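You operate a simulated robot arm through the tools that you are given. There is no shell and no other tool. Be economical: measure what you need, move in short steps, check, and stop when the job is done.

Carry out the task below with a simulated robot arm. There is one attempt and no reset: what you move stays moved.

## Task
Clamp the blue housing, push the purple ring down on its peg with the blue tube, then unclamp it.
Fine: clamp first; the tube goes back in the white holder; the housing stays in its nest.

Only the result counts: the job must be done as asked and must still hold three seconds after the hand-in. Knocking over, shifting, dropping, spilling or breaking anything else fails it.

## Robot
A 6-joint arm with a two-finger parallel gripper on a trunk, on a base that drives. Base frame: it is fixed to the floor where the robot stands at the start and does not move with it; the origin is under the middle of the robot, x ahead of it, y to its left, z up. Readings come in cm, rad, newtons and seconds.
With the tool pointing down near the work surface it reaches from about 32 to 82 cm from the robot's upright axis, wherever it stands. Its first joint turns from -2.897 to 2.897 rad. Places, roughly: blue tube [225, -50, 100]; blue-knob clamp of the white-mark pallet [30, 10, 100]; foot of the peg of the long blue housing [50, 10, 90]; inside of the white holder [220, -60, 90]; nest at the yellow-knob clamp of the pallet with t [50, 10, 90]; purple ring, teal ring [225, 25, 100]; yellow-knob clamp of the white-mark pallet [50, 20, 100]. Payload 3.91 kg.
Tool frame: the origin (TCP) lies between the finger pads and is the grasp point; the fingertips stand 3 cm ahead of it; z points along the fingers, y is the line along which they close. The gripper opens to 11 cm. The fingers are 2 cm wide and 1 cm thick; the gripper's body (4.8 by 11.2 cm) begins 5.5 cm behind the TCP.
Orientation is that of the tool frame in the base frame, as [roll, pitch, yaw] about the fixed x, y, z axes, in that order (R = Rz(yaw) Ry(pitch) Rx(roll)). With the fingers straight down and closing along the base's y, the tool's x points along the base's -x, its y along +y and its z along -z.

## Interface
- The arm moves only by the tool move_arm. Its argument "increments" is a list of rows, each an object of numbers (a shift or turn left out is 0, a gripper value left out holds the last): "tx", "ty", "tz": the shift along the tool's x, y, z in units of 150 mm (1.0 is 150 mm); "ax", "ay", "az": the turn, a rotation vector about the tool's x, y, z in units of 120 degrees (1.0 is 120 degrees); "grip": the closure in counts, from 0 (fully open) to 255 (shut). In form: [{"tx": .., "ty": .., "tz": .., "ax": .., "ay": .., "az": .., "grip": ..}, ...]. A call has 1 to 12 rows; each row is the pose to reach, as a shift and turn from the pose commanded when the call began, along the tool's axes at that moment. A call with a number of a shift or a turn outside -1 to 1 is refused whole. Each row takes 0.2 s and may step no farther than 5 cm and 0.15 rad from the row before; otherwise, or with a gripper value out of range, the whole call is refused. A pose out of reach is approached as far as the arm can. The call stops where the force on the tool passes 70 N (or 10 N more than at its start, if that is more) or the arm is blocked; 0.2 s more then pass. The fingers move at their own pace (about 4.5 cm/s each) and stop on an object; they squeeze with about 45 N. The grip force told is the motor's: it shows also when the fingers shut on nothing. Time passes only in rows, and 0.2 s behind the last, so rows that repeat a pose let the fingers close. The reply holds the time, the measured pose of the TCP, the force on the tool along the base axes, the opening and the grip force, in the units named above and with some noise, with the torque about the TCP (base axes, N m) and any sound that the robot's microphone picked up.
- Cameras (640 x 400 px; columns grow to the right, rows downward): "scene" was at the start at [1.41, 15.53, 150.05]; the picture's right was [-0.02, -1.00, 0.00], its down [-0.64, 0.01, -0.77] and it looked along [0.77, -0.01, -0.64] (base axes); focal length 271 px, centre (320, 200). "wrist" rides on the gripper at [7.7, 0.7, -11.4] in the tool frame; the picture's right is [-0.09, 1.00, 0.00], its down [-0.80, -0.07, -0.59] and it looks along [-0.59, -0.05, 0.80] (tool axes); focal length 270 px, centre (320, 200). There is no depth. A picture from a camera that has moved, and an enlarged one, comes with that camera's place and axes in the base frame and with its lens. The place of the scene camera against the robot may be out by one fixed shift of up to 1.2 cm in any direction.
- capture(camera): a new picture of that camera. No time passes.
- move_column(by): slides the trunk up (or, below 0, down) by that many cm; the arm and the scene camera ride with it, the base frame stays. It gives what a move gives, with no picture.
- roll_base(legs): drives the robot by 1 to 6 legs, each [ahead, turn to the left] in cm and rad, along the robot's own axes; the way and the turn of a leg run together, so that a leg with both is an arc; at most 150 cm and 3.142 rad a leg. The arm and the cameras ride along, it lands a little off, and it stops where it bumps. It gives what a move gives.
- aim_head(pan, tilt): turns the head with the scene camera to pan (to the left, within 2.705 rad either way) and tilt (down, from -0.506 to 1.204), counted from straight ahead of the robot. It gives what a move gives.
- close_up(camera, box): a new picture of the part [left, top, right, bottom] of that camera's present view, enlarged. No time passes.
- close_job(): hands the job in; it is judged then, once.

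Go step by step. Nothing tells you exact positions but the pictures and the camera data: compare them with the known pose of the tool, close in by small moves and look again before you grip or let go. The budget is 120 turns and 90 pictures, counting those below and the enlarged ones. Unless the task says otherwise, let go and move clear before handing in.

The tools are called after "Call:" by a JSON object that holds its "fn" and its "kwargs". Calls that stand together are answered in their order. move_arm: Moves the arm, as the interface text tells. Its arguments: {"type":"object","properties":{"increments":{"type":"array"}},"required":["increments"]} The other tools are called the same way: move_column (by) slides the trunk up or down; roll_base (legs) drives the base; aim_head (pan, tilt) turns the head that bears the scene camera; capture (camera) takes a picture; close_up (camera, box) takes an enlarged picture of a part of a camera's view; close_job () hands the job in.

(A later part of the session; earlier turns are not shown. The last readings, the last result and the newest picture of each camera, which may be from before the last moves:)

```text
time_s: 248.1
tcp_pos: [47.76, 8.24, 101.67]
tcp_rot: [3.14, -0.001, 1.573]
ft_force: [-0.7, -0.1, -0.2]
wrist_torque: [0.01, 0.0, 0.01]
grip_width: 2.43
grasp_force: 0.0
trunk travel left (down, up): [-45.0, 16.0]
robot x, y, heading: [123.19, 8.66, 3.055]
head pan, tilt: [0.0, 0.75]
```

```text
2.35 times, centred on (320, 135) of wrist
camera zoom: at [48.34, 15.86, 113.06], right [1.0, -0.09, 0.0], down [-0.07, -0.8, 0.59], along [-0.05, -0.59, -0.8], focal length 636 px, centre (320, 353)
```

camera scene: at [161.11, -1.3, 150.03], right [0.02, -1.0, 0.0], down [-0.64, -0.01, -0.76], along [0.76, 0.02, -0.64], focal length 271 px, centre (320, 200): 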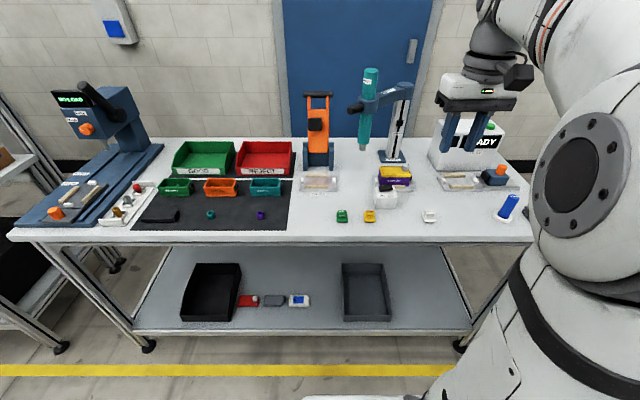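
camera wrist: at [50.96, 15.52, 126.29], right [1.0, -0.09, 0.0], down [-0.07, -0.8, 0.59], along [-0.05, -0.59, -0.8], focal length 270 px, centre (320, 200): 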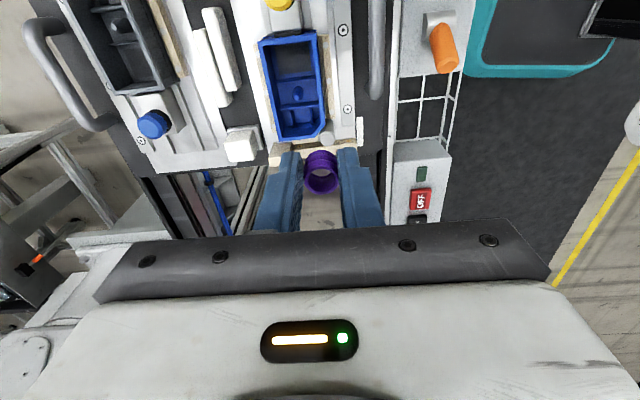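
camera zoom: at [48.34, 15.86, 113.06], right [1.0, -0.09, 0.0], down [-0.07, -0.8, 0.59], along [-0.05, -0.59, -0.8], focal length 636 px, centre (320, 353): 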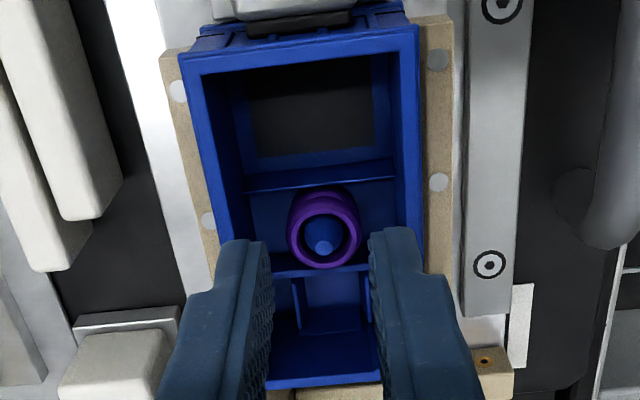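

The ring sits on the peg. Now back to the bench for the tube: raise, turn the gripper back, tuck, drive.

Call:
{"fn": "move_arm", "kwargs": {"increments": [{"tz": -0.3}, {"tz": -0.6}, {"tz": -0.9}]}}

Call:
{"fn": "move_arm", "kwargs": {"increments": [{"ty": 0.09, "az": 0.07}, {"ty": 0.18, "az": 0.14}, {"ty": 0.27, "az": 0.21}, {"ty": 0.36, "az": 0.28}, {"ty": 0.45, "az": 0.35}, {"ty": 0.54, "az": 0.42}, {"ty": 0.63, "az": 0.49}, {"ty": 0.72, "az": 0.56, "tz": -0.1}, {"ty": 0.81, "az": 0.63, "tz": -0.2}, {"ty": 0.9, "az": 0.7, "tz": -0.3}, {"ty": 1.0, "az": 0.75, "tz": -0.5}]}}

Call:
{"fn": "move_arm", "kwargs": {"increments": [{"tx": 0.3, "tz": -0.1}, {"tx": 0.6, "tz": -0.2}, {"tx": 0.9, "tz": -0.2}]}}

Call:
{"fn": "roll_base", "kwargs": {"legs": [[0, -0.53], [-46, 0], [0, -2.5]]}}

Call:
{"fn": "aim_head", "kwargs": {"pan": -0.3, "tilt": 0.8}}

Call:
{"fn": "capture", "kwargs": {"camera": "scene"}}

```text
time_s: 248.9
tcp_pos: [47.82, 8.16, 115.24]
tcp_rot: [-3.141, -0.001, 1.572]
ft_force: [-0.8, -0.3, 1.0]
wrist_torque: [0.0, 0.02, -0.02]
grip_width: 2.43
grasp_force: 0.0
trunk travel left (down, up): [-45.0, 16.0]
robot x, y, heading: [123.13, 8.73, 3.051]
head pan, tilt: [0.0, 0.75]
```

```text
time_s: 251.3
tcp_pos: [62.73, 8.09, 122.75]
tcp_rot: [3.141, 0.002, -0.001]
ft_force: [0.7, -0.5, -0.2]
wrist_torque: [0.04, 0.0, 0.01]
grip_width: 2.41
grasp_force: 0.1
trunk travel left (down, up): [-45.0, 16.0]
robot x, y, heading: [123.37, 8.95, 3.05]
head pan, tilt: [0.0, 0.75]
```

```text
time_s: 252.1
tcp_pos: [76.46, 8.23, 125.85]
tcp_rot: [3.142, 0.001, -0.001]
ft_force: [0.3, -0.5, 1.0]
wrist_torque: [-0.03, -0.02, 0.01]
grip_width: 2.42
grasp_force: 0.0
trunk travel left (down, up): [-45.0, 16.0]
robot x, y, heading: [122.94, 8.8, 3.052]
head pan, tilt: [0.0, 0.75]
```

```text
time_s: 262.3
tcp_pos: [207.36, -12.42, 125.76]
tcp_rot: [3.14, 0.0, -3.037]
ft_force: [-0.7, 0.3, -0.4]
wrist_torque: [-0.02, -0.02, -0.02]
grip_width: 2.4
grasp_force: 0.0
trunk travel left (down, up): [-45.0, 16.0]
robot x, y, heading: [160.33, -14.78, 0.026]
head pan, tilt: [0.0, 0.75]
```

```text
time_s: 263.1
tcp_pos: [207.33, -12.47, 125.69]
tcp_rot: [-3.141, 0.001, -3.035]
ft_force: [0.3, -0.5, -1.0]
wrist_torque: [0.04, -0.02, -0.01]
grip_width: 2.43
grasp_force: 0.2
trunk travel left (down, up): [-45.0, 16.0]
robot x, y, heading: [160.52, -14.75, 0.023]
head pan, tilt: [-0.3, 0.799]
```

```text
23 pictures are left
camera scene: at [160.87, -1.38, 149.22], right [-0.27, -0.96, 0.0], down [-0.69, 0.2, -0.7], along [0.67, -0.19, -0.72], focal length 271 px, centre (320, 200)
```

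scene: 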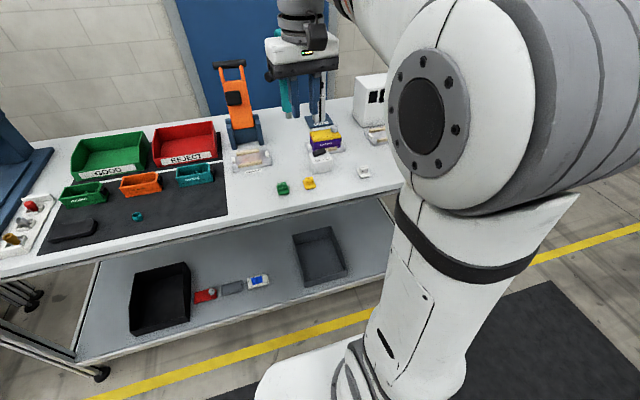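

The elbow hides the tube from the head camera, so I go by the earlier estimate ([224,-58.5]) and use the wrist camera.

Call:
{"fn": "move_arm", "kwargs": {"increments": [{"ty": -0.25, "grip": 110}, {"ty": -0.5, "tx": -0.05}, {"ty": -0.75, "tx": -0.1}, {"ty": -1.0, "tx": -0.15}]}}

Call:
{"fn": "move_arm", "kwargs": {"increments": [{"ty": -0.25, "tx": -0.05}, {"ty": -0.5, "tx": -0.1}, {"ty": -0.75, "tx": -0.15}, {"ty": -1.0, "tx": -0.2}]}}

Call:
{"fn": "move_arm", "kwargs": {"increments": [{"ty": -0.25, "tx": -0.05, "tz": 0.1}, {"ty": -0.5, "tx": -0.1, "tz": 0.2}, {"ty": -0.75, "tx": -0.15, "tz": 0.3}, {"ty": -1.0, "tx": -0.2, "tz": 0.4}]}}

Call:
{"fn": "capture", "kwargs": {"camera": "wrist"}}

```text
time_s: 264.1
tcp_pos: [211.02, -27.29, 125.55]
tcp_rot: [-3.141, 0.003, -3.036]
ft_force: [0.6, -1.2, -0.3]
wrist_torque: [0.02, 0.01, -0.01]
grip_width: 6.26
grasp_force: 0.0
trunk travel left (down, up): [-45.0, 16.0]
robot x, y, heading: [160.26, -15.19, 0.021]
head pan, tilt: [-0.3, 0.799]
```

```text
time_s: 265.1
tcp_pos: [215.63, -41.76, 125.72]
tcp_rot: [-3.142, 0.0, -3.035]
ft_force: [-0.2, -1.0, -0.7]
wrist_torque: [0.0, 0.01, 0.0]
grip_width: 6.26
grasp_force: 0.0
trunk travel left (down, up): [-45.0, 16.0]
robot x, y, heading: [160.36, -14.8, 0.024]
head pan, tilt: [-0.3, 0.799]
```

```text
time_s: 266.1
tcp_pos: [219.72, -55.32, 120.05]
tcp_rot: [3.141, -0.001, -3.035]
ft_force: [-0.4, -0.1, 0.9]
wrist_torque: [-0.03, 0.02, -0.01]
grip_width: 6.27
grasp_force: 0.0
out of reach, approached as far as the arm can: row 4
trunk travel left (down, up): [-45.0, 16.0]
robot x, y, heading: [160.77, -14.61, 0.023]
head pan, tilt: [-0.3, 0.799]
```

```text
22 pictures are left
camera wrist: at [212.0, -55.43, 131.44], right [-0.02, 1.0, 0.0], down [0.8, 0.01, 0.6], along [0.59, 0.01, -0.8], focal length 270 px, centre (320, 200)
```

wrist: 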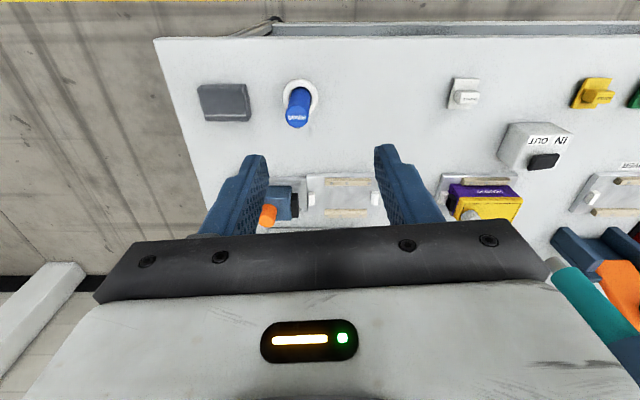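

Tube refined to [223.3,-58.0], top z≈99.3. Moving over it and lowering part way to check.

Call:
{"fn": "move_arm", "kwargs": {"increments": [{"tz": 0.3}, {"tx": -0.1, "ty": -0.06, "tz": 0.55}, {"tx": -0.194, "ty": -0.131, "tz": 0.75}, {"tx": -0.194, "ty": -0.131, "tz": 0.9}]}}

Call:
{"fn": "capture", "kwargs": {"camera": "wrist"}}

```text
time_s: 267.1
tcp_pos: [223.02, -57.12, 106.62]
tcp_rot: [3.14, 0.002, -3.036]
ft_force: [0.6, 0.6, -0.4]
wrist_torque: [0.0, 0.01, 0.0]
grip_width: 6.26
grasp_force: 0.1
trunk travel left (down, up): [-45.0, 16.0]
robot x, y, heading: [160.43, -14.56, 0.023]
head pan, tilt: [-0.3, 0.799]
```

```text
21 pictures are left
camera wrist: at [215.17, -57.18, 118.07], right [-0.02, 1.0, 0.0], down [0.8, 0.01, 0.6], along [0.6, 0.01, -0.8], focal length 270 px, centre (320, 200)
```

wrist: 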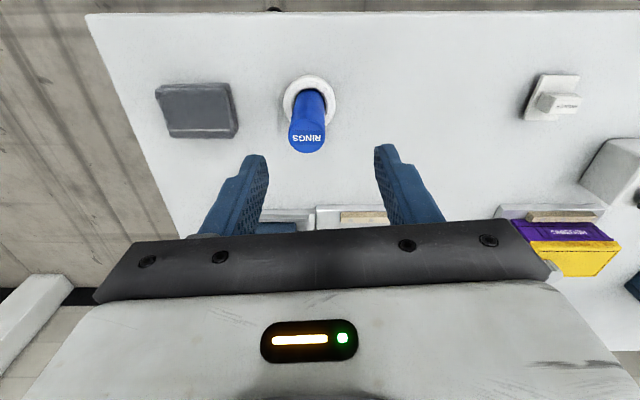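

Shift about -0.9 cm in y, then lower around the tube top and close.

Call:
{"fn": "move_arm", "kwargs": {"increments": [{"tx": -0.007, "ty": -0.061}, {"tx": -0.007, "ty": -0.061, "tz": 0.2}, {"tx": -0.007, "ty": -0.061, "tz": 0.38}, {"tx": -0.007, "ty": -0.061, "tz": 0.46}, {"tx": -0.007, "ty": -0.061, "tz": 0.46}]}}

Call:
{"fn": "capture", "kwargs": {"camera": "wrist"}}

```text
time_s: 268.3
tcp_pos: [223.3, -57.99, 99.9]
tcp_rot: [-3.141, 0.002, -3.037]
ft_force: [-0.1, -0.3, 0.5]
wrist_torque: [0.01, 0.0, -0.02]
grip_width: 6.26
grasp_force: 0.1
trunk travel left (down, up): [-45.0, 16.0]
robot x, y, heading: [160.5, -14.77, 0.021]
head pan, tilt: [-0.3, 0.799]
```

```text
20 pictures are left
camera wrist: at [215.35, -58.08, 111.18], right [-0.02, 1.0, 0.0], down [0.8, 0.01, 0.6], along [0.6, 0.01, -0.8], focal length 270 px, centre (320, 200)
```

wrist: 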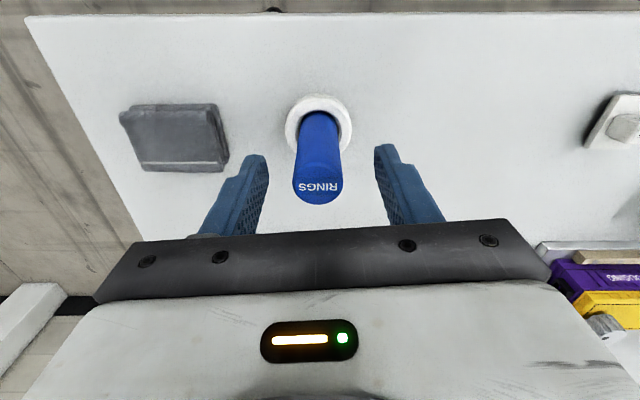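

Tube centred between the fingers with 3 cm overlap. Grip, then lift straight up slowly.

Call:
{"fn": "move_arm", "kwargs": {"increments": [{"grip": 255}, {"grip": 255}, {"grip": 255}, {"grip": 255}, {"tz": -0.05}, {"tz": -0.15}, {"tz": -0.35}, {"tz": -0.6}, {"tz": -0.85}]}}

Call:
{"fn": "capture", "kwargs": {"camera": "wrist"}}

```text
time_s: 270.3
tcp_pos: [222.91, -57.87, 112.48]
tcp_rot: [3.138, 0.001, -3.036]
ft_force: [0.7, 0.6, -0.1]
wrist_torque: [-0.01, 0.02, -0.03]
grip_width: 2.75
grasp_force: 45.4
trunk travel left (down, up): [-45.0, 16.0]
robot x, y, heading: [160.57, -14.82, 0.026]
head pan, tilt: [-0.3, 0.799]
```

```text
19 pictures are left
camera wrist: at [215.18, -58.03, 123.83], right [-0.02, 1.0, 0.0], down [0.8, 0.01, 0.59], along [0.59, 0.01, -0.8], focal length 270 px, centre (320, 200)
```

wrist: 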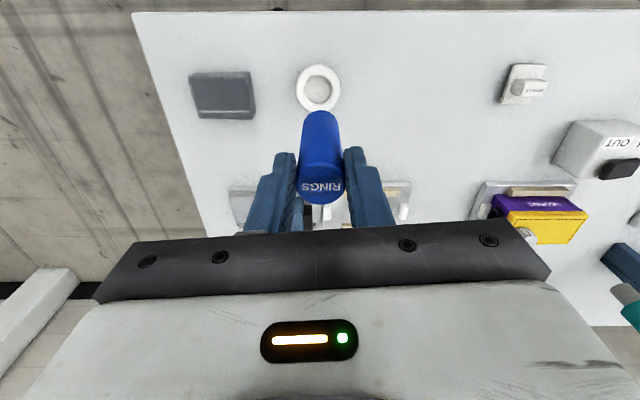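

Tube held. Tuck and drive back to the pallet.

Call:
{"fn": "move_arm", "kwargs": {"increments": [{"tx": 0.1, "tz": -0.15}, {"tx": 0.25, "ty": 0.2, "tz": -0.3}, {"tx": 0.4, "ty": 0.45, "tz": -0.45}, {"tx": 0.5, "ty": 0.7, "tz": -0.6}, {"tx": 0.5, "ty": 0.95, "tz": -0.7}]}}

Call:
{"fn": "move_arm", "kwargs": {"increments": [{"tx": 0.15, "ty": 0.2}, {"tx": 0.3, "ty": 0.4}, {"tx": 0.45, "ty": 0.6}, {"tx": 0.6, "ty": 0.8}]}}

Call:
{"fn": "roll_base", "kwargs": {"legs": [[0, 2.52], [45, 0], [0, 0.535]]}}

```text
time_s: 271.5
tcp_pos: [214.08, -44.3, 123.07]
tcp_rot: [-3.141, 0.001, -3.034]
ft_force: [-0.1, -0.3, -1.4]
wrist_torque: [0.02, -0.02, -0.02]
grip_width: 2.72
grasp_force: 45.0
trunk travel left (down, up): [-45.0, 16.0]
robot x, y, heading: [160.66, -14.33, 0.023]
head pan, tilt: [-0.3, 0.799]
```

```text
time_s: 272.5
tcp_pos: [203.96, -33.51, 122.99]
tcp_rot: [-3.142, 0.002, -3.035]
ft_force: [0.1, 0.5, -1.2]
wrist_torque: [0.02, -0.03, 0.03]
grip_width: 2.71
grasp_force: 44.9
trunk travel left (down, up): [-45.0, 16.0]
robot x, y, heading: [160.29, -14.72, 0.025]
head pan, tilt: [-0.3, 0.799]
```

```text
time_s: 282.6
tcp_pos: [81.74, 32.96, 122.9]
tcp_rot: [-3.141, 0.0, 0.018]
ft_force: [0.4, 0.4, -0.2]
wrist_torque: [-0.04, 0.0, -0.02]
grip_width: 2.7
grasp_force: 44.8
trunk travel left (down, up): [-45.0, 16.0]
robot x, y, heading: [123.36, 12.12, 3.067]
head pan, tilt: [-0.3, 0.799]
```

Extending the arm with the tube over the peg.

Call:
{"fn": "move_arm", "kwargs": {"increments": [{"tx": -0.19, "ty": 0.14, "tz": 0.05}, {"tx": -0.38, "ty": 0.28, "tz": 0.1}, {"tx": -0.57, "ty": 0.42, "tz": 0.15}, {"tx": -0.76, "ty": 0.56, "tz": 0.2}]}}

Call:
{"fn": "move_arm", "kwargs": {"increments": [{"tx": -0.19, "ty": 0.14, "tz": 0.05}, {"tx": -0.38, "ty": 0.28, "tz": 0.1}, {"tx": -0.57, "ty": 0.42, "tz": 0.15}, {"tx": -0.76, "ty": 0.56, "tz": 0.2}]}}

Call:
{"fn": "move_arm", "kwargs": {"increments": [{"tx": -0.19, "ty": 0.12, "tz": 0.05}, {"tx": -0.38, "ty": 0.24, "tz": 0.1}, {"tx": -0.57, "ty": 0.36, "tz": 0.15}, {"tx": -0.75, "ty": 0.5, "tz": 0.2}]}}

Call:
{"fn": "aim_head", "kwargs": {"pan": 0.0, "tilt": 0.75}}

Call:
{"fn": "close_up", "kwargs": {"camera": "wrist", "box": [200, 50, 440, 220]}}

```text
time_s: 283.6
tcp_pos: [70.4, 24.3, 120.04]
tcp_rot: [3.141, 0.0, 0.02]
ft_force: [-0.8, -0.7, -1.0]
wrist_torque: [-0.01, -0.03, -0.03]
grip_width: 2.68
grasp_force: 45.0
trunk travel left (down, up): [-45.0, 16.0]
robot x, y, heading: [123.77, 11.83, 3.067]
head pan, tilt: [-0.3, 0.799]
```

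```text
time_s: 284.6
tcp_pos: [59.05, 15.75, 116.97]
tcp_rot: [3.141, 0.0, 0.018]
ft_force: [-0.6, 0.7, -0.6]
wrist_torque: [0.0, -0.04, 0.02]
grip_width: 2.72
grasp_force: 45.3
trunk travel left (down, up): [-45.0, 16.0]
robot x, y, heading: [123.75, 11.77, 3.069]
head pan, tilt: [-0.3, 0.799]
```

```text
time_s: 285.6
tcp_pos: [47.99, 7.94, 113.8]
tcp_rot: [3.14, -0.002, 0.017]
ft_force: [-0.4, -1.0, 0.1]
wrist_torque: [-0.01, -0.02, -0.03]
grip_width: 2.7
grasp_force: 45.2
trunk travel left (down, up): [-45.0, 16.0]
robot x, y, heading: [123.28, 11.6, 3.067]
head pan, tilt: [-0.3, 0.799]
```

```text
time_s: 286.4
tcp_pos: [48.19, 8.05, 113.89]
tcp_rot: [-3.141, 0.0, 0.015]
ft_force: [0.4, -0.1, -0.6]
wrist_torque: [-0.01, 0.02, 0.01]
grip_width: 2.72
grasp_force: 45.0
trunk travel left (down, up): [-45.0, 16.0]
robot x, y, heading: [123.56, 11.73, 3.067]
head pan, tilt: [0.0, 0.75]
```

```text
2.35 times, centred on (320, 135) of wrist
camera zoom: at [55.75, 7.5, 125.31], right [-0.07, -1.0, 0.0], down [-0.8, 0.06, 0.6], along [-0.59, 0.04, -0.8], focal length 636 px, centre (320, 353)
```

zoom: 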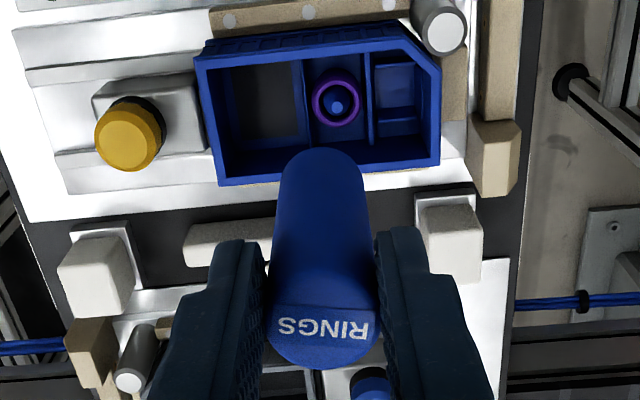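

The ring is visible just beside the tube's line. I shift about -0.55 cm in y and lower to just above the ring to check.

Call:
{"fn": "move_arm", "kwargs": {"increments": [{"tx": -0.02, "ty": 0.037, "tz": 0.15}, {"tx": -0.02, "ty": 0.037, "tz": 0.35}, {"tx": -0.02, "ty": 0.037, "tz": 0.5}]}}

Call:
{"fn": "close_up", "kwargs": {"camera": "wrist", "box": [200, 50, 440, 220]}}

Call:
{"fn": "close_up", "kwargs": {"camera": "scene", "box": [300, 130, 370, 180]}}

```text
time_s: 287.2
tcp_pos: [47.74, 7.55, 106.39]
tcp_rot: [-3.14, 0.001, 0.018]
ft_force: [0.8, 0.2, 0.4]
wrist_torque: [-0.01, 0.02, 0.01]
grip_width: 2.72
grasp_force: 44.8
trunk travel left (down, up): [-45.0, 16.0]
robot x, y, heading: [123.79, 11.72, 3.071]
head pan, tilt: [0.0, 0.75]
```

```text
2.35 times, centred on (320, 135) of wrist
camera zoom: at [55.33, 6.99, 117.81], right [-0.07, -1.0, 0.0], down [-0.8, 0.06, 0.6], along [-0.59, 0.04, -0.8], focal length 636 px, centre (320, 353)
```

zoom: 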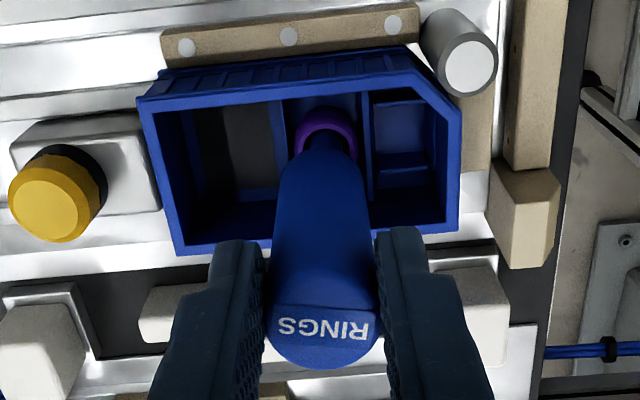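

```text
8.00 times, centred on (335, 155) of scene
camera zoom: at [122.22, -2.31, 149.62], right [0.07, 1.0, 0.0], down [0.68, -0.05, -0.73], along [-0.73, 0.05, -0.68], focal length 2170 px, centre (200, 560)
```

zoom: 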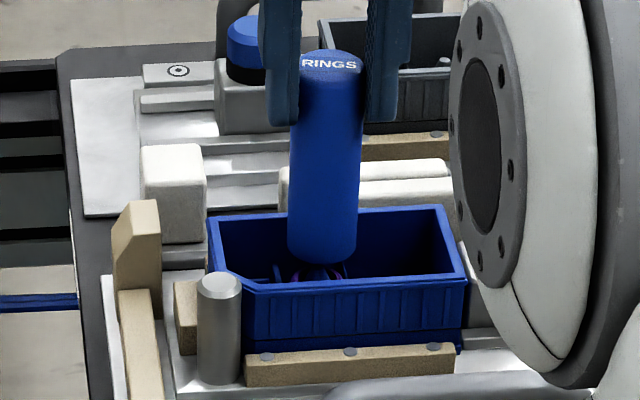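

The y alignment is good in both views. I take one tight close-up to check x before pressing.

Call:
{"fn": "close_up", "kwargs": {"camera": "wrist", "box": [280, 80, 360, 130]}}

Call:
{"fn": "close_up", "kwargs": {"camera": "scene", "box": [325, 152, 355, 172]}}

```text
8.00 times, centred on (320, 105) of wrist
camera zoom: at [55.33, 6.99, 117.81], right [-0.07, -1.0, 0.0], down [-0.8, 0.06, 0.6], along [-0.59, 0.04, -0.8], focal length 2162 px, centre (320, 960)
```

zoom: 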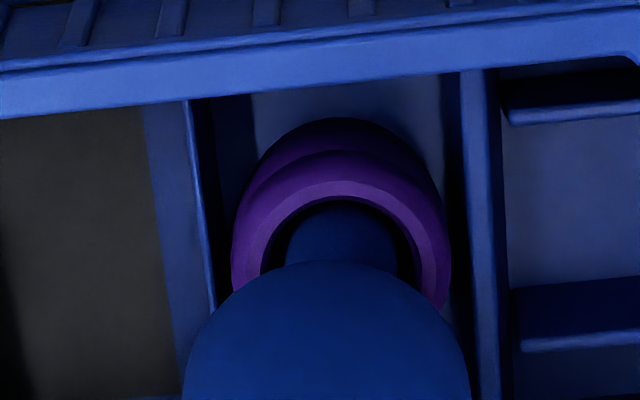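

```text
16.00 times, centred on (340, 162) of scene
camera zoom: at [122.22, -2.31, 149.62], right [0.07, 1.0, 0.0], down [0.68, -0.05, -0.73], along [-0.73, 0.05, -0.68], focal length 4341 px, centre (0, 808)
```

zoom: 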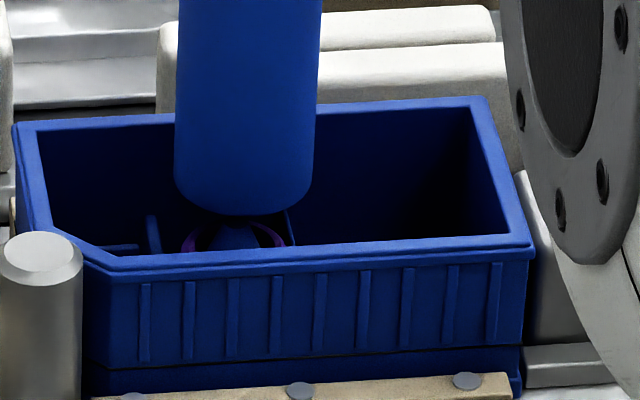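

The tube end looks about 0.4 cm short in x and 0.2 cm over in y. Correct, lower 1 cm and recheck.

Call:
{"fn": "move_arm", "kwargs": {"increments": [{"tx": 0.027, "ty": 0.013}, {"tx": 0.027, "ty": 0.013, "tz": 0.04}, {"tx": 0.027, "ty": 0.013, "tz": 0.075}]}}

Call:
{"fn": "close_up", "kwargs": {"camera": "wrist", "box": [280, 90, 360, 140]}}

```text
time_s: 288.1
tcp_pos: [48.15, 7.14, 105.38]
tcp_rot: [3.142, 0.003, 0.016]
ft_force: [2.1, 0.6, 2.6]
wrist_torque: [0.04, -0.26, 0.01]
grip_width: 2.67
grasp_force: 45.1
trunk travel left (down, up): [-45.0, 16.0]
robot x, y, heading: [123.26, 11.91, 3.069]
head pan, tilt: [0.0, 0.75]
```

```text
8.00 times, centred on (320, 115) of wrist
camera zoom: at [55.81, 6.77, 116.77], right [-0.07, -1.0, 0.0], down [-0.8, 0.06, 0.6], along [-0.59, 0.04, -0.8], focal length 2162 px, centre (320, 880)
```

zoom: 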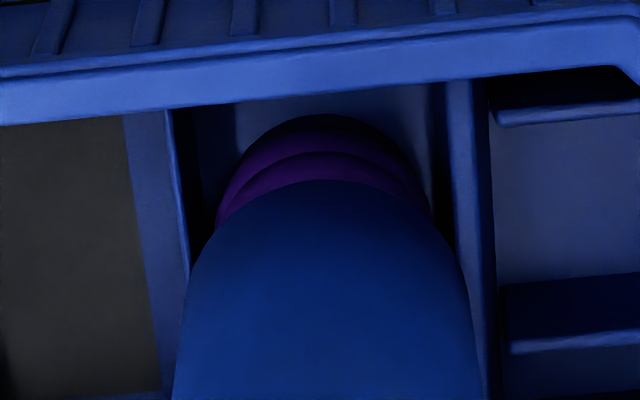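

The tube covers the ring and has just touched it. Now pressing down in small steps.

Call:
{"fn": "move_arm", "kwargs": {"increments": [{"tz": 0.015}, {"tz": 0.03}, {"tz": 0.045}]}}

```text
time_s: 288.9
tcp_pos: [48.28, 7.34, 104.93]
tcp_rot: [-3.141, 0.005, 0.018]
ft_force: [7.0, 0.8, 17.8]
wrist_torque: [0.09, -0.55, 0.02]
grip_width: 2.73
grasp_force: 45.4
trunk travel left (down, up): [-45.0, 16.0]
robot x, y, heading: [123.59, 11.84, 3.066]
head pan, tilt: [0.0, 0.75]
```

Call:
{"fn": "move_arm", "kwargs": {"increments": [{"tx": 0.01, "tz": 0.015}, {"tx": 0.015, "tz": 0.03}, {"tx": 0.015, "tz": 0.045}]}}

```text
time_s: 289.6
tcp_pos: [48.62, 7.31, 104.71]
tcp_rot: [-3.141, 0.014, 0.017]
ft_force: [-5.9, 0.2, 43.3]
wrist_torque: [0.06, 0.66, 0.05]
grip_width: 2.75
grasp_force: 44.9
trunk travel left (down, up): [-45.0, 16.0]
robot x, y, heading: [123.54, 11.98, 3.067]
head pan, tilt: [0.0, 0.75]
```

The force rose to 43 N with little travel. I look before pushing more.

Call:
{"fn": "close_up", "kwargs": {"camera": "wrist", "box": [260, 80, 380, 155]}}

Call:
{"fn": "close_up", "kwargs": {"camera": "scene", "box": [315, 130, 365, 165]}}

```text
5.33 times, centred on (320, 118) of wrist
camera zoom: at [56.38, 6.8, 116.01], right [-0.07, -1.0, 0.0], down [-0.79, 0.06, 0.61], along [-0.6, 0.04, -0.8], focal length 1442 px, centre (320, 640)
```

zoom: 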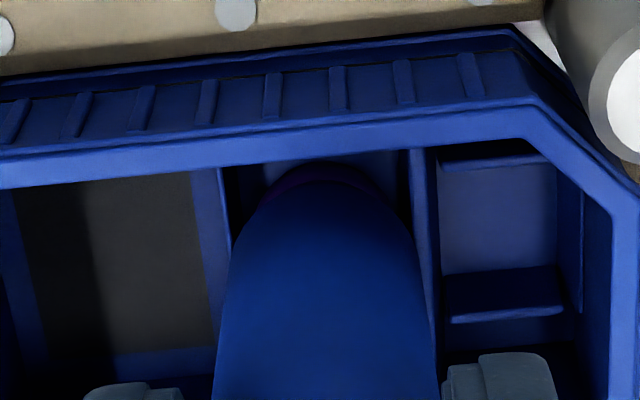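

```text
11.43 times, centred on (340, 148) of scene
camera zoom: at [122.7, -2.28, 149.66], right [0.07, 1.0, 0.0], down [0.68, -0.05, -0.73], along [-0.73, 0.05, -0.68], focal length 3101 px, centre (91, 800)
```

zoom: 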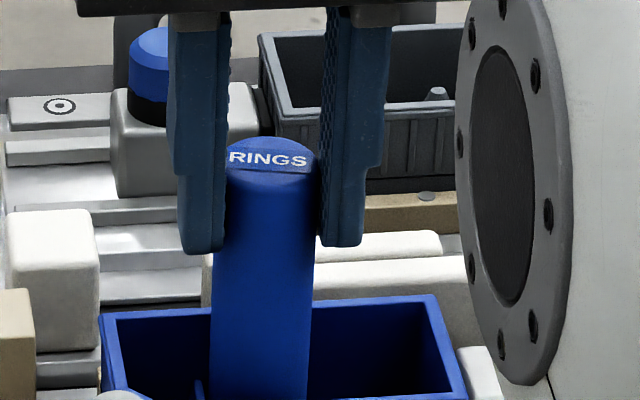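

Ring is under the tube and the tube hasn't slipped noticeably. I press harder with a slight -x correction.

Call:
{"fn": "move_arm", "kwargs": {"increments": [{"tx": -0.01, "tz": 0.01}, {"tx": -0.012, "tz": 0.02}, {"tx": -0.012, "tz": 0.03}, {"tx": -0.012, "tz": 0.03}]}}

```text
time_s: 290.6
tcp_pos: [48.54, 7.36, 104.38]
tcp_rot: [3.141, 0.016, 0.017]
ft_force: [1.1, 0.9, 47.9]
wrist_torque: [0.09, 0.13, -0.01]
grip_width: 2.71
grasp_force: 45.1
trunk travel left (down, up): [-45.0, 16.0]
robot x, y, heading: [123.51, 12.1, 3.07]
head pan, tilt: [0.0, 0.75]
```

It's sliding down now at about 48 N. Continue.

Call:
{"fn": "move_arm", "kwargs": {"increments": [{"tz": 0.015}, {"tz": 0.03}, {"tz": 0.045}, {"tz": 0.06}, {"tz": 0.06}]}}

```text
time_s: 291.6
tcp_pos: [48.44, 7.33, 104.38]
tcp_rot: [-3.14, 0.028, 0.019]
ft_force: [10.0, 1.1, 24.4]
wrist_torque: [0.1, -0.8, -0.02]
grip_width: 2.7
grasp_force: 45.4
trunk travel left (down, up): [-45.0, 16.0]
robot x, y, heading: [123.64, 11.99, 3.073]
head pan, tilt: [0.0, 0.75]
stopped in row 4: the force on the tool passed its limit at 71 N (the readings are from after the stop); the commanded pose is now the measured one
```

A hard stop at 71 N. I lift the tube to inspect the ring.

Call:
{"fn": "move_arm", "kwargs": {"increments": [{"tz": -0.03}, {"tz": -0.15}, {"tz": -0.4}, {"tz": -0.6}]}}

Call:
{"fn": "close_up", "kwargs": {"camera": "wrist", "box": [220, 50, 420, 190]}}

Call:
{"fn": "close_up", "kwargs": {"camera": "scene", "box": [315, 140, 365, 175]}}

```text
time_s: 292.6
tcp_pos: [48.38, 7.24, 112.76]
tcp_rot: [3.142, 0.018, 0.017]
ft_force: [0.8, 0.7, 0.2]
wrist_torque: [-0.01, 0.01, 0.02]
grip_width: 2.73
grasp_force: 44.6
trunk travel left (down, up): [-45.0, 16.0]
robot x, y, heading: [123.5, 11.79, 3.069]
head pan, tilt: [0.0, 0.75]
```

```text
2.86 times, centred on (320, 120) of wrist
camera zoom: at [56.11, 6.78, 123.99], right [-0.07, -1.0, 0.0], down [-0.79, 0.06, 0.61], along [-0.61, 0.04, -0.79], focal length 772 px, centre (320, 429)
```

zoom: 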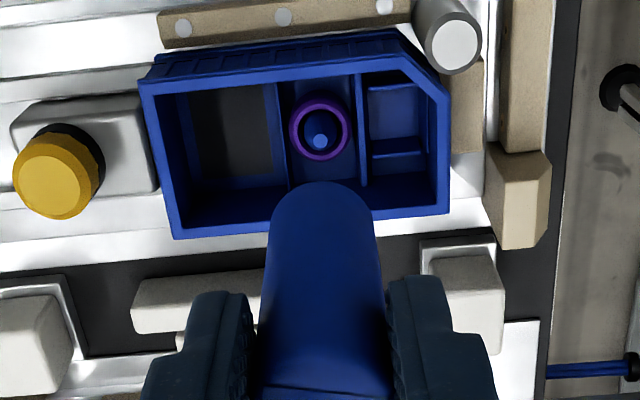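

```text
11.43 times, centred on (340, 158) of scene
camera zoom: at [122.26, -2.31, 149.61], right [0.07, 1.0, 0.0], down [0.68, -0.05, -0.73], along [-0.73, 0.05, -0.68], focal length 3101 px, centre (91, 686)
```

zoom: 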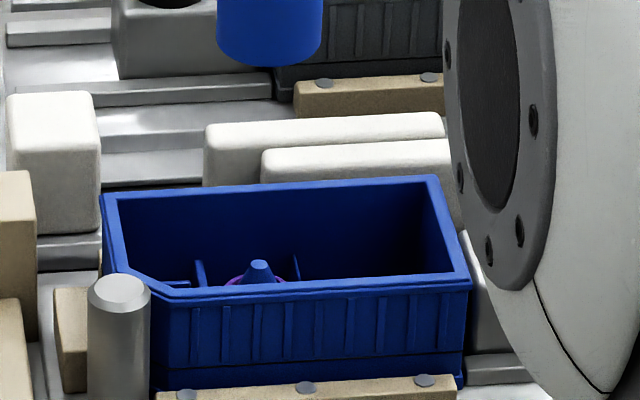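

The ring is now seated low with the peg standing clear above it. I return the tube: tuck and drive to the bench.

Call:
{"fn": "move_arm", "kwargs": {"increments": [{"tx": 0.1, "tz": -0.2, "ay": 0.0086}, {"tx": 0.35, "tz": -0.3, "ay": 0.0086}, {"tx": 0.6, "tz": -0.4, "ay": 0.0086}, {"tx": 0.85, "tz": -0.5, "ay": 0.0086}, {"tx": 1.0, "tz": -0.6, "ay": 0.0086}]}}

Call:
{"fn": "move_arm", "kwargs": {"increments": [{"tx": 0.3}, {"tx": 0.6}, {"tx": 0.9}]}}

Call:
{"fn": "roll_base", "kwargs": {"legs": [[0, -0.53], [-47, 0], [0, -2.52]]}}

```text
time_s: 293.8
tcp_pos: [63.49, 7.48, 121.36]
tcp_rot: [3.141, 0.004, 0.017]
ft_force: [0.6, -0.3, 0.3]
wrist_torque: [-0.02, 0.03, -0.04]
grip_width: 2.69
grasp_force: 45.0
trunk travel left (down, up): [-45.0, 16.0]
robot x, y, heading: [123.33, 11.86, 3.067]
head pan, tilt: [0.0, 0.75]
```

```text
time_s: 294.6
tcp_pos: [77.06, 7.75, 121.45]
tcp_rot: [-3.14, 0.003, 0.016]
ft_force: [-0.3, 0.0, -1.5]
wrist_torque: [-0.04, -0.03, 0.01]
grip_width: 2.7
grasp_force: 45.0
trunk travel left (down, up): [-45.0, 16.0]
robot x, y, heading: [123.34, 12.22, 3.07]
head pan, tilt: [0.0, 0.75]
```

```text
time_s: 304.8
tcp_pos: [208.42, -5.85, 121.52]
tcp_rot: [3.14, 0.002, -3.026]
ft_force: [0.3, 0.2, 0.2]
wrist_torque: [-0.05, 0.02, 0.03]
grip_width: 2.69
grasp_force: 45.4
trunk travel left (down, up): [-45.0, 16.0]
robot x, y, heading: [162.5, -11.0, 0.035]
head pan, tilt: [0.0, 0.75]
```

I nudge the base a little closer to the holder for comfortable reach.

Call:
{"fn": "roll_base", "kwargs": {"legs": [[0, -0.6], [10, 0], [0, 0.57]]}}

```text
time_s: 309.2
tcp_pos: [216.93, -12.49, 121.61]
tcp_rot: [3.141, 0.004, -3.06]
ft_force: [-0.2, -0.3, -0.4]
wrist_torque: [-0.03, 0.04, -0.03]
grip_width: 2.7
grasp_force: 44.6
trunk travel left (down, up): [-45.0, 16.0]
robot x, y, heading: [170.61, -16.97, -0.005]
head pan, tilt: [0.0, 0.75]
```

Call:
{"fn": "move_arm", "kwargs": {"increments": [{"ty": -0.25}, {"ty": -0.5, "tx": -0.02}, {"ty": -0.75, "tx": -0.04}, {"ty": -1.0, "tx": -0.06}]}}

Call:
{"fn": "move_arm", "kwargs": {"increments": [{"ty": -0.25}, {"ty": -0.5, "tx": -0.02}, {"ty": -0.75, "tx": -0.04}, {"ty": -1.0, "tx": -0.06}]}}

Call:
{"fn": "move_arm", "kwargs": {"increments": [{"ty": -0.25, "tz": 0.1}, {"ty": -0.5, "tx": -0.02, "tz": 0.2}, {"ty": -0.75, "tx": -0.04, "tz": 0.3}, {"ty": -1.0, "tx": -0.06, "tz": 0.4}]}}

Call:
{"fn": "capture", "kwargs": {"camera": "wrist"}}

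```text
time_s: 310.2
tcp_pos: [219.14, -27.58, 121.36]
tcp_rot: [3.138, 0.003, -3.059]
ft_force: [-0.1, 0.3, -0.3]
wrist_torque: [0.01, 0.03, -0.02]
grip_width: 2.7
grasp_force: 45.4
trunk travel left (down, up): [-45.0, 16.0]
robot x, y, heading: [170.77, -17.13, -0.007]
head pan, tilt: [0.0, 0.75]
```

```text
time_s: 311.2
tcp_pos: [221.2, -42.4, 121.49]
tcp_rot: [-3.141, 0.002, -3.06]
ft_force: [-0.5, -0.2, -1.0]
wrist_torque: [0.07, 0.0, 0.0]
grip_width: 2.7
grasp_force: 45.1
trunk travel left (down, up): [-45.0, 16.0]
robot x, y, heading: [170.93, -17.23, -0.002]
head pan, tilt: [0.0, 0.75]
```

```text
time_s: 312.2
tcp_pos: [223.37, -57.45, 115.42]
tcp_rot: [3.139, 0.001, -3.058]
ft_force: [0.8, 0.9, -1.2]
wrist_torque: [0.0, -0.01, 0.0]
grip_width: 2.7
grasp_force: 45.0
trunk travel left (down, up): [-45.0, 16.0]
robot x, y, heading: [170.42, -17.79, -0.004]
head pan, tilt: [0.0, 0.75]
```

```text
8 pictures are left
camera wrist: at [215.56, -57.31, 126.75], right [0.0, 1.0, 0.0], down [0.8, 0.0, 0.6], along [0.6, 0.0, -0.8], focal length 270 px, centre (320, 200)
```

wrist: 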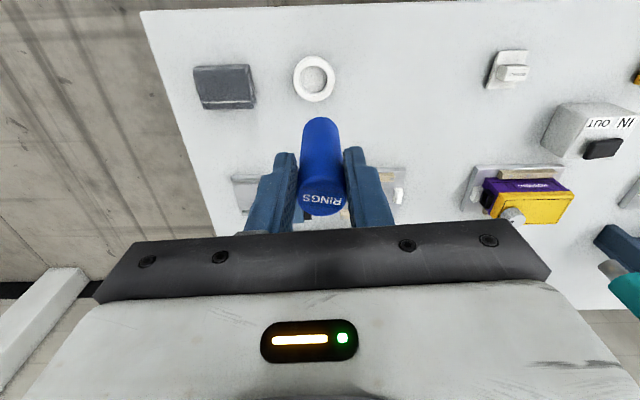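

The tube is near above the holder. I align to the pick-up position (y -0.55) and lower to just above it.

Call:
{"fn": "move_arm", "kwargs": {"increments": [{"tx": 0.011, "ty": -0.036, "tz": 0.2}, {"tx": 0.011, "ty": -0.036, "tz": 0.45}, {"tx": 0.011, "ty": -0.036, "tz": 0.65}, {"tx": 0.011, "ty": -0.036, "tz": 0.76}]}}

Call:
{"fn": "close_up", "kwargs": {"camera": "wrist", "box": [240, 50, 400, 150]}}

```text
time_s: 313.2
tcp_pos: [223.13, -57.83, 103.99]
tcp_rot: [-3.141, 0.001, -3.061]
ft_force: [0.6, 0.2, -1.3]
wrist_torque: [0.0, -0.01, 0.01]
grip_width: 2.71
grasp_force: 45.1
trunk travel left (down, up): [-45.0, 16.0]
robot x, y, heading: [170.73, -17.26, -0.002]
head pan, tilt: [0.0, 0.75]
```

```text
4.00 times, centred on (320, 100) of wrist
camera zoom: at [215.33, -57.76, 115.34], right [0.01, 1.0, 0.0], down [0.8, 0.0, 0.6], along [0.6, 0.0, -0.8], focal length 1081 px, centre (320, 600)
```

zoom: 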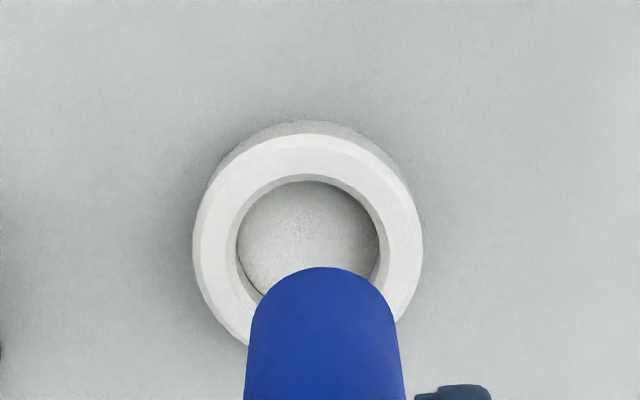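

The tube end is about 0.3 cm off in y and slightly far in x. I correct and lower further to check just above the rim.

Call:
{"fn": "move_arm", "kwargs": {"increments": [{"tx": 0.018, "ty": -0.019}, {"tx": 0.018, "ty": -0.019, "tz": 0.06}, {"tx": 0.018, "ty": -0.019, "tz": 0.12}]}}

Call:
{"fn": "close_up", "kwargs": {"camera": "wrist", "box": [240, 60, 400, 160]}}

```text
time_s: 314.0
tcp_pos: [222.98, -58.04, 102.32]
tcp_rot: [3.141, 0.001, -3.059]
ft_force: [0.0, 0.2, -0.5]
wrist_torque: [-0.02, -0.01, 0.01]
grip_width: 2.71
grasp_force: 44.6
trunk travel left (down, up): [-45.0, 16.0]
robot x, y, heading: [170.59, -17.33, -0.007]
head pan, tilt: [0.0, 0.75]
```

```text
4.00 times, centred on (320, 110) of wrist
camera zoom: at [215.13, -58.05, 113.63], right [0.01, 1.0, 0.0], down [0.8, 0.0, 0.6], along [0.6, 0.0, -0.8], focal length 1081 px, centre (320, 560)
```

zoom: 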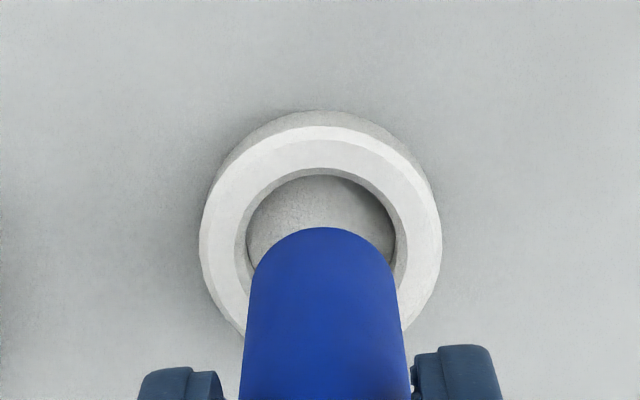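

y is aligned; another -0.3 cm in x, then lower gently, watching the force.

Call:
{"fn": "move_arm", "kwargs": {"increments": [{"tx": 0.02}, {"tx": 0.02, "tz": 0.04}, {"tx": 0.02, "tz": 0.08}]}}

Call:
{"fn": "close_up", "kwargs": {"camera": "wrist", "box": [240, 60, 400, 160]}}

```text
time_s: 314.8
tcp_pos: [222.75, -58.3, 101.2]
tcp_rot: [3.141, 0.003, -3.058]
ft_force: [0.1, 0.0, -0.7]
wrist_torque: [0.03, 0.0, 0.03]
grip_width: 2.69
grasp_force: 44.8
trunk travel left (down, up): [-45.0, 16.0]
robot x, y, heading: [170.8, -16.93, -0.005]
head pan, tilt: [0.0, 0.75]
```

```text
4.00 times, centred on (320, 110) of wrist
camera zoom: at [214.85, -58.11, 112.43], right [0.01, 1.0, 0.0], down [0.8, -0.01, 0.6], along [0.6, 0.0, -0.8], focal length 1081 px, centre (320, 560)
```

zoom: 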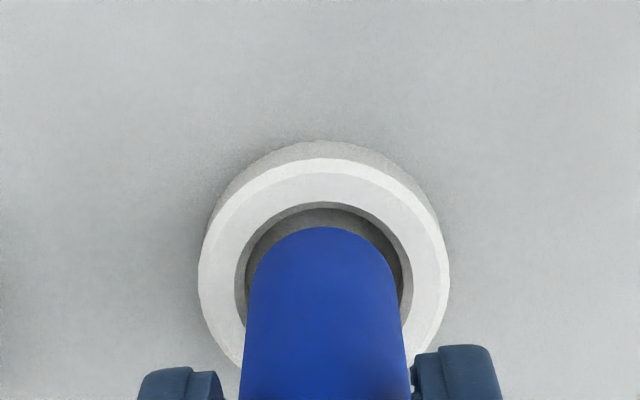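

Looks centred now. Lowering into the holder in small steps.

Call:
{"fn": "move_arm", "kwargs": {"increments": [{"tz": 0.02}, {"tz": 0.04}, {"tz": 0.06}]}}

Call:
{"fn": "move_arm", "kwargs": {"increments": [{"tz": 0.02}, {"tz": 0.035}]}}

```text
time_s: 315.6
tcp_pos: [222.63, -58.15, 100.4]
tcp_rot: [-3.14, 0.006, -3.06]
ft_force: [1.0, 0.5, 10.3]
wrist_torque: [0.06, 0.07, -0.04]
grip_width: 2.67
grasp_force: 44.5
trunk travel left (down, up): [-45.0, 16.0]
robot x, y, heading: [170.61, -17.07, -0.003]
head pan, tilt: [0.0, 0.75]
```

```text
time_s: 316.2
tcp_pos: [222.7, -58.03, 99.37]
tcp_rot: [3.14, 0.002, -3.06]
ft_force: [7.7, -2.8, 0.4]
wrist_torque: [-0.23, -0.71, -0.01]
grip_width: 2.73
grasp_force: 45.3
trunk travel left (down, up): [-45.0, 16.0]
robot x, y, heading: [170.71, -17.28, -0.003]
head pan, tilt: [0.0, 0.75]
```

It dropped into the hole (lateral force 7.7 N in x). I relax x slightly and lower until it seats.

Call:
{"fn": "move_arm", "kwargs": {"increments": [{"tx": -0.012}, {"tx": -0.014, "tz": 0.02}, {"tx": -0.014, "tz": 0.04}]}}

```text
time_s: 317.0
tcp_pos: [222.83, -58.06, 99.32]
tcp_rot: [-3.14, 0.004, -3.058]
ft_force: [-0.8, 0.0, 16.4]
wrist_torque: [0.16, -0.22, 0.03]
grip_width: 2.69
grasp_force: 44.6
trunk travel left (down, up): [-45.0, 16.0]
robot x, y, heading: [170.68, -17.07, -0.004]
head pan, tilt: [0.0, 0.75]
```

Seated on the holder floor. Release and rise.

Call:
{"fn": "move_arm", "kwargs": {"increments": [{"tz": -0.02}, {"tz": -0.02, "grip": 110}, {"tz": -0.02}, {"tz": -0.02}, {"tz": -0.2}, {"tz": -0.5}, {"tz": -0.8}]}}

Call:
{"fn": "capture", "kwargs": {"camera": "wrist"}}

```text
time_s: 318.6
tcp_pos: [222.82, -58.23, 111.01]
tcp_rot: [3.139, 0.002, -3.06]
ft_force: [0.5, 0.1, 0.2]
wrist_torque: [-0.01, 0.0, -0.02]
grip_width: 6.25
grasp_force: 0.1
trunk travel left (down, up): [-45.0, 16.0]
robot x, y, heading: [170.98, -17.33, -0.003]
head pan, tilt: [0.0, 0.75]
```

```text
4 pictures are left
camera wrist: at [215.02, -58.08, 122.42], right [0.01, 1.0, 0.0], down [0.8, -0.01, 0.6], along [0.6, 0.0, -0.8], focal length 270 px, centre (320, 200)
```

wrist: 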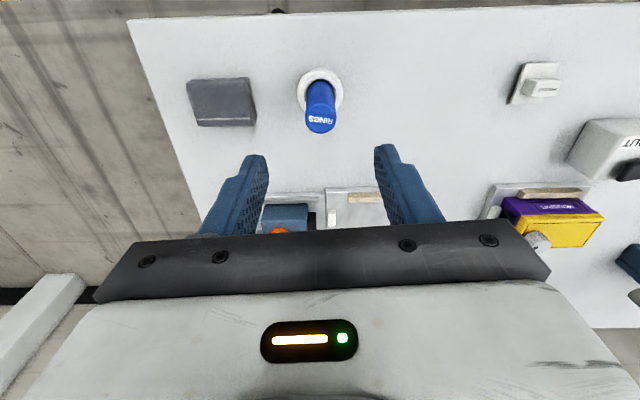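

The tube stands in its holder. Now tuck and return to the pallet to unclamp.

Call:
{"fn": "move_arm", "kwargs": {"increments": [{"tz": -0.3}, {"tz": -0.6}, {"tz": -0.7, "tx": 0.15, "ty": 0.2}, {"tz": -0.7, "tx": 0.3, "ty": 0.45}, {"tz": -0.7, "tx": 0.4, "ty": 0.7}, {"tz": -0.7, "tx": 0.5, "ty": 0.95}]}}

Call:
{"fn": "move_arm", "kwargs": {"increments": [{"tx": 0.15, "ty": 0.25, "grip": 164}, {"tx": 0.3, "ty": 0.5}, {"tx": 0.45, "ty": 0.75}, {"tx": 0.6, "ty": 1.0}]}}

Call:
{"fn": "roll_base", "kwargs": {"legs": [[0, 2.644], [54, 0], [0, 0.44]]}}

```text
time_s: 320.0
tcp_pos: [213.84, -44.46, 121.35]
tcp_rot: [-3.141, 0.003, -3.06]
ft_force: [-1.0, 0.3, 0.5]
wrist_torque: [0.0, -0.03, 0.02]
grip_width: 6.29
grasp_force: 0.1
trunk travel left (down, up): [-45.0, 16.0]
robot x, y, heading: [170.62, -17.39, 0.002]
head pan, tilt: [0.0, 0.75]
```

```text
time_s: 321.0
tcp_pos: [203.78, -30.25, 121.63]
tcp_rot: [-3.142, 0.004, -3.06]
ft_force: [-0.5, 0.9, -0.1]
wrist_torque: [-0.04, -0.01, -0.03]
grip_width: 3.91
grasp_force: 0.0
trunk travel left (down, up): [-45.0, 16.0]
robot x, y, heading: [170.48, -17.11, -0.006]
head pan, tilt: [0.0, 0.75]
```

```text
time_s: 331.6
tcp_pos: [91.01, 20.05, 121.59]
tcp_rot: [3.141, 0.002, 0.063]
ft_force: [-0.1, -0.4, -0.4]
wrist_torque: [-0.02, 0.01, 0.01]
grip_width: 3.95
grasp_force: 0.1
trunk travel left (down, up): [-45.0, 16.0]
robot x, y, heading: [124.02, 6.82, 3.103]
head pan, tilt: [0.0, 0.75]
```

Call:
{"fn": "move_arm", "kwargs": {"increments": [{"tx": -0.3}, {"tx": -0.6}, {"tx": -0.95}]}}

Call:
{"fn": "move_arm", "kwargs": {"increments": [{"tx": -0.3, "tz": 0.1}, {"tx": -0.6, "tz": 0.2}, {"tx": -0.9, "tz": 0.3}, {"tx": -0.95, "tz": 0.4}]}}

Call:
{"fn": "move_arm", "kwargs": {"increments": [{"tx": -0.3, "ty": 0.03, "tz": 0.05}, {"tx": -0.6, "ty": 0.06, "tz": 0.1}, {"tx": -0.9, "ty": 0.066, "tz": 0.15}, {"tx": -0.97, "ty": 0.066, "tz": 0.15, "az": 0.03}]}}

Call:
{"fn": "capture", "kwargs": {"camera": "wrist"}}

```text
refused: row 3 steps farther than a row can; nothing moved
```

```text
time_s: 332.6
tcp_pos: [76.58, 19.37, 115.6]
tcp_rot: [3.141, 0.002, 0.063]
ft_force: [0.1, 0.2, -0.1]
wrist_torque: [-0.01, -0.01, 0.02]
grip_width: 3.94
grasp_force: 0.2
trunk travel left (down, up): [-45.0, 16.0]
robot x, y, heading: [123.34, 6.68, 3.109]
head pan, tilt: [0.0, 0.75]
```

```text
time_s: 333.6
tcp_pos: [62.1, 17.37, 113.28]
tcp_rot: [-3.14, 0.002, 0.0]
ft_force: [0.7, 0.3, -0.3]
wrist_torque: [0.02, -0.04, 0.0]
grip_width: 3.94
grasp_force: 0.0
trunk travel left (down, up): [-45.0, 16.0]
robot x, y, heading: [123.91, 6.51, 3.109]
head pan, tilt: [0.0, 0.75]
```

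```text
3 pictures are left
camera wrist: at [69.7, 16.71, 124.7], right [-0.09, -1.0, 0.0], down [-0.8, 0.07, 0.6], along [-0.59, 0.05, -0.8], focal length 270 px, centre (320, 200)
```

wrist: 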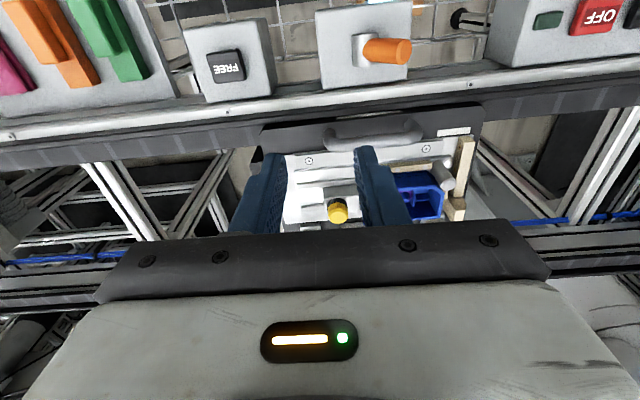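

Knob at about [48.5,16.2]. Moving over it, then a check before lowering.

Call:
{"fn": "move_arm", "kwargs": {"increments": [{"tx": -0.25, "ty": 0.03}, {"tx": -0.5, "ty": 0.06}, {"tx": -0.75, "ty": 0.075}, {"tx": -0.933, "ty": 0.075}, {"tx": -0.933, "ty": 0.075, "tz": 0.3}, {"tx": -0.933, "ty": 0.075, "tz": 0.6}]}}

Call:
{"fn": "capture", "kwargs": {"camera": "wrist"}}

```text
time_s: 335.0
tcp_pos: [48.02, 16.25, 104.32]
tcp_rot: [3.141, 0.001, 0.002]
ft_force: [0.1, 0.2, 0.1]
wrist_torque: [-0.03, -0.01, -0.03]
grip_width: 3.94
grasp_force: 0.1
trunk travel left (down, up): [-45.0, 16.0]
robot x, y, heading: [123.72, 6.44, 3.11]
head pan, tilt: [0.0, 0.75]
```

```text
2 pictures are left
camera wrist: at [55.73, 15.62, 115.69], right [-0.09, -1.0, 0.0], down [-0.8, 0.07, 0.6], along [-0.59, 0.05, -0.8], focal length 270 px, centre (320, 200)
```

wrist: 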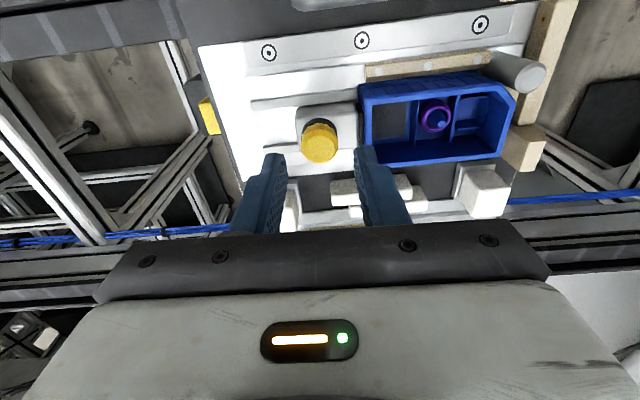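

Centred. Lower, grip, and slide the clamp back open to just short of its end stop.

Call:
{"fn": "move_arm", "kwargs": {"increments": [{"tz": 0.15}, {"tz": 0.26}, {"tz": 0.305}, {"tz": 0.305, "grip": 255}, {"tz": 0.305}, {"tz": 0.305}, {"tz": 0.305}]}}

Call:
{"fn": "move_arm", "kwargs": {"increments": [{"ty": -0.04}, {"ty": -0.08}, {"ty": -0.12}, {"ty": -0.15}, {"ty": -0.18}, {"ty": -0.19}]}}

```text
time_s: 336.6
tcp_pos: [48.04, 16.27, 99.65]
tcp_rot: [-3.141, 0.002, 0.001]
ft_force: [-0.1, 3.8, -0.3]
wrist_torque: [0.63, 0.21, -0.05]
grip_width: 2.5
grasp_force: 44.8
trunk travel left (down, up): [-45.0, 16.0]
robot x, y, heading: [124.21, 6.84, 3.105]
head pan, tilt: [0.0, 0.75]
```

```text
time_s: 338.0
tcp_pos: [48.0, 19.13, 99.77]
tcp_rot: [-3.141, 0.002, -0.001]
ft_force: [-5.3, 3.2, 0.8]
wrist_torque: [0.63, 0.52, -0.03]
grip_width: 2.52
grasp_force: 44.9
trunk travel left (down, up): [-45.0, 16.0]
robot x, y, heading: [123.6, 6.76, 3.114]
head pan, tilt: [0.0, 0.75]
```

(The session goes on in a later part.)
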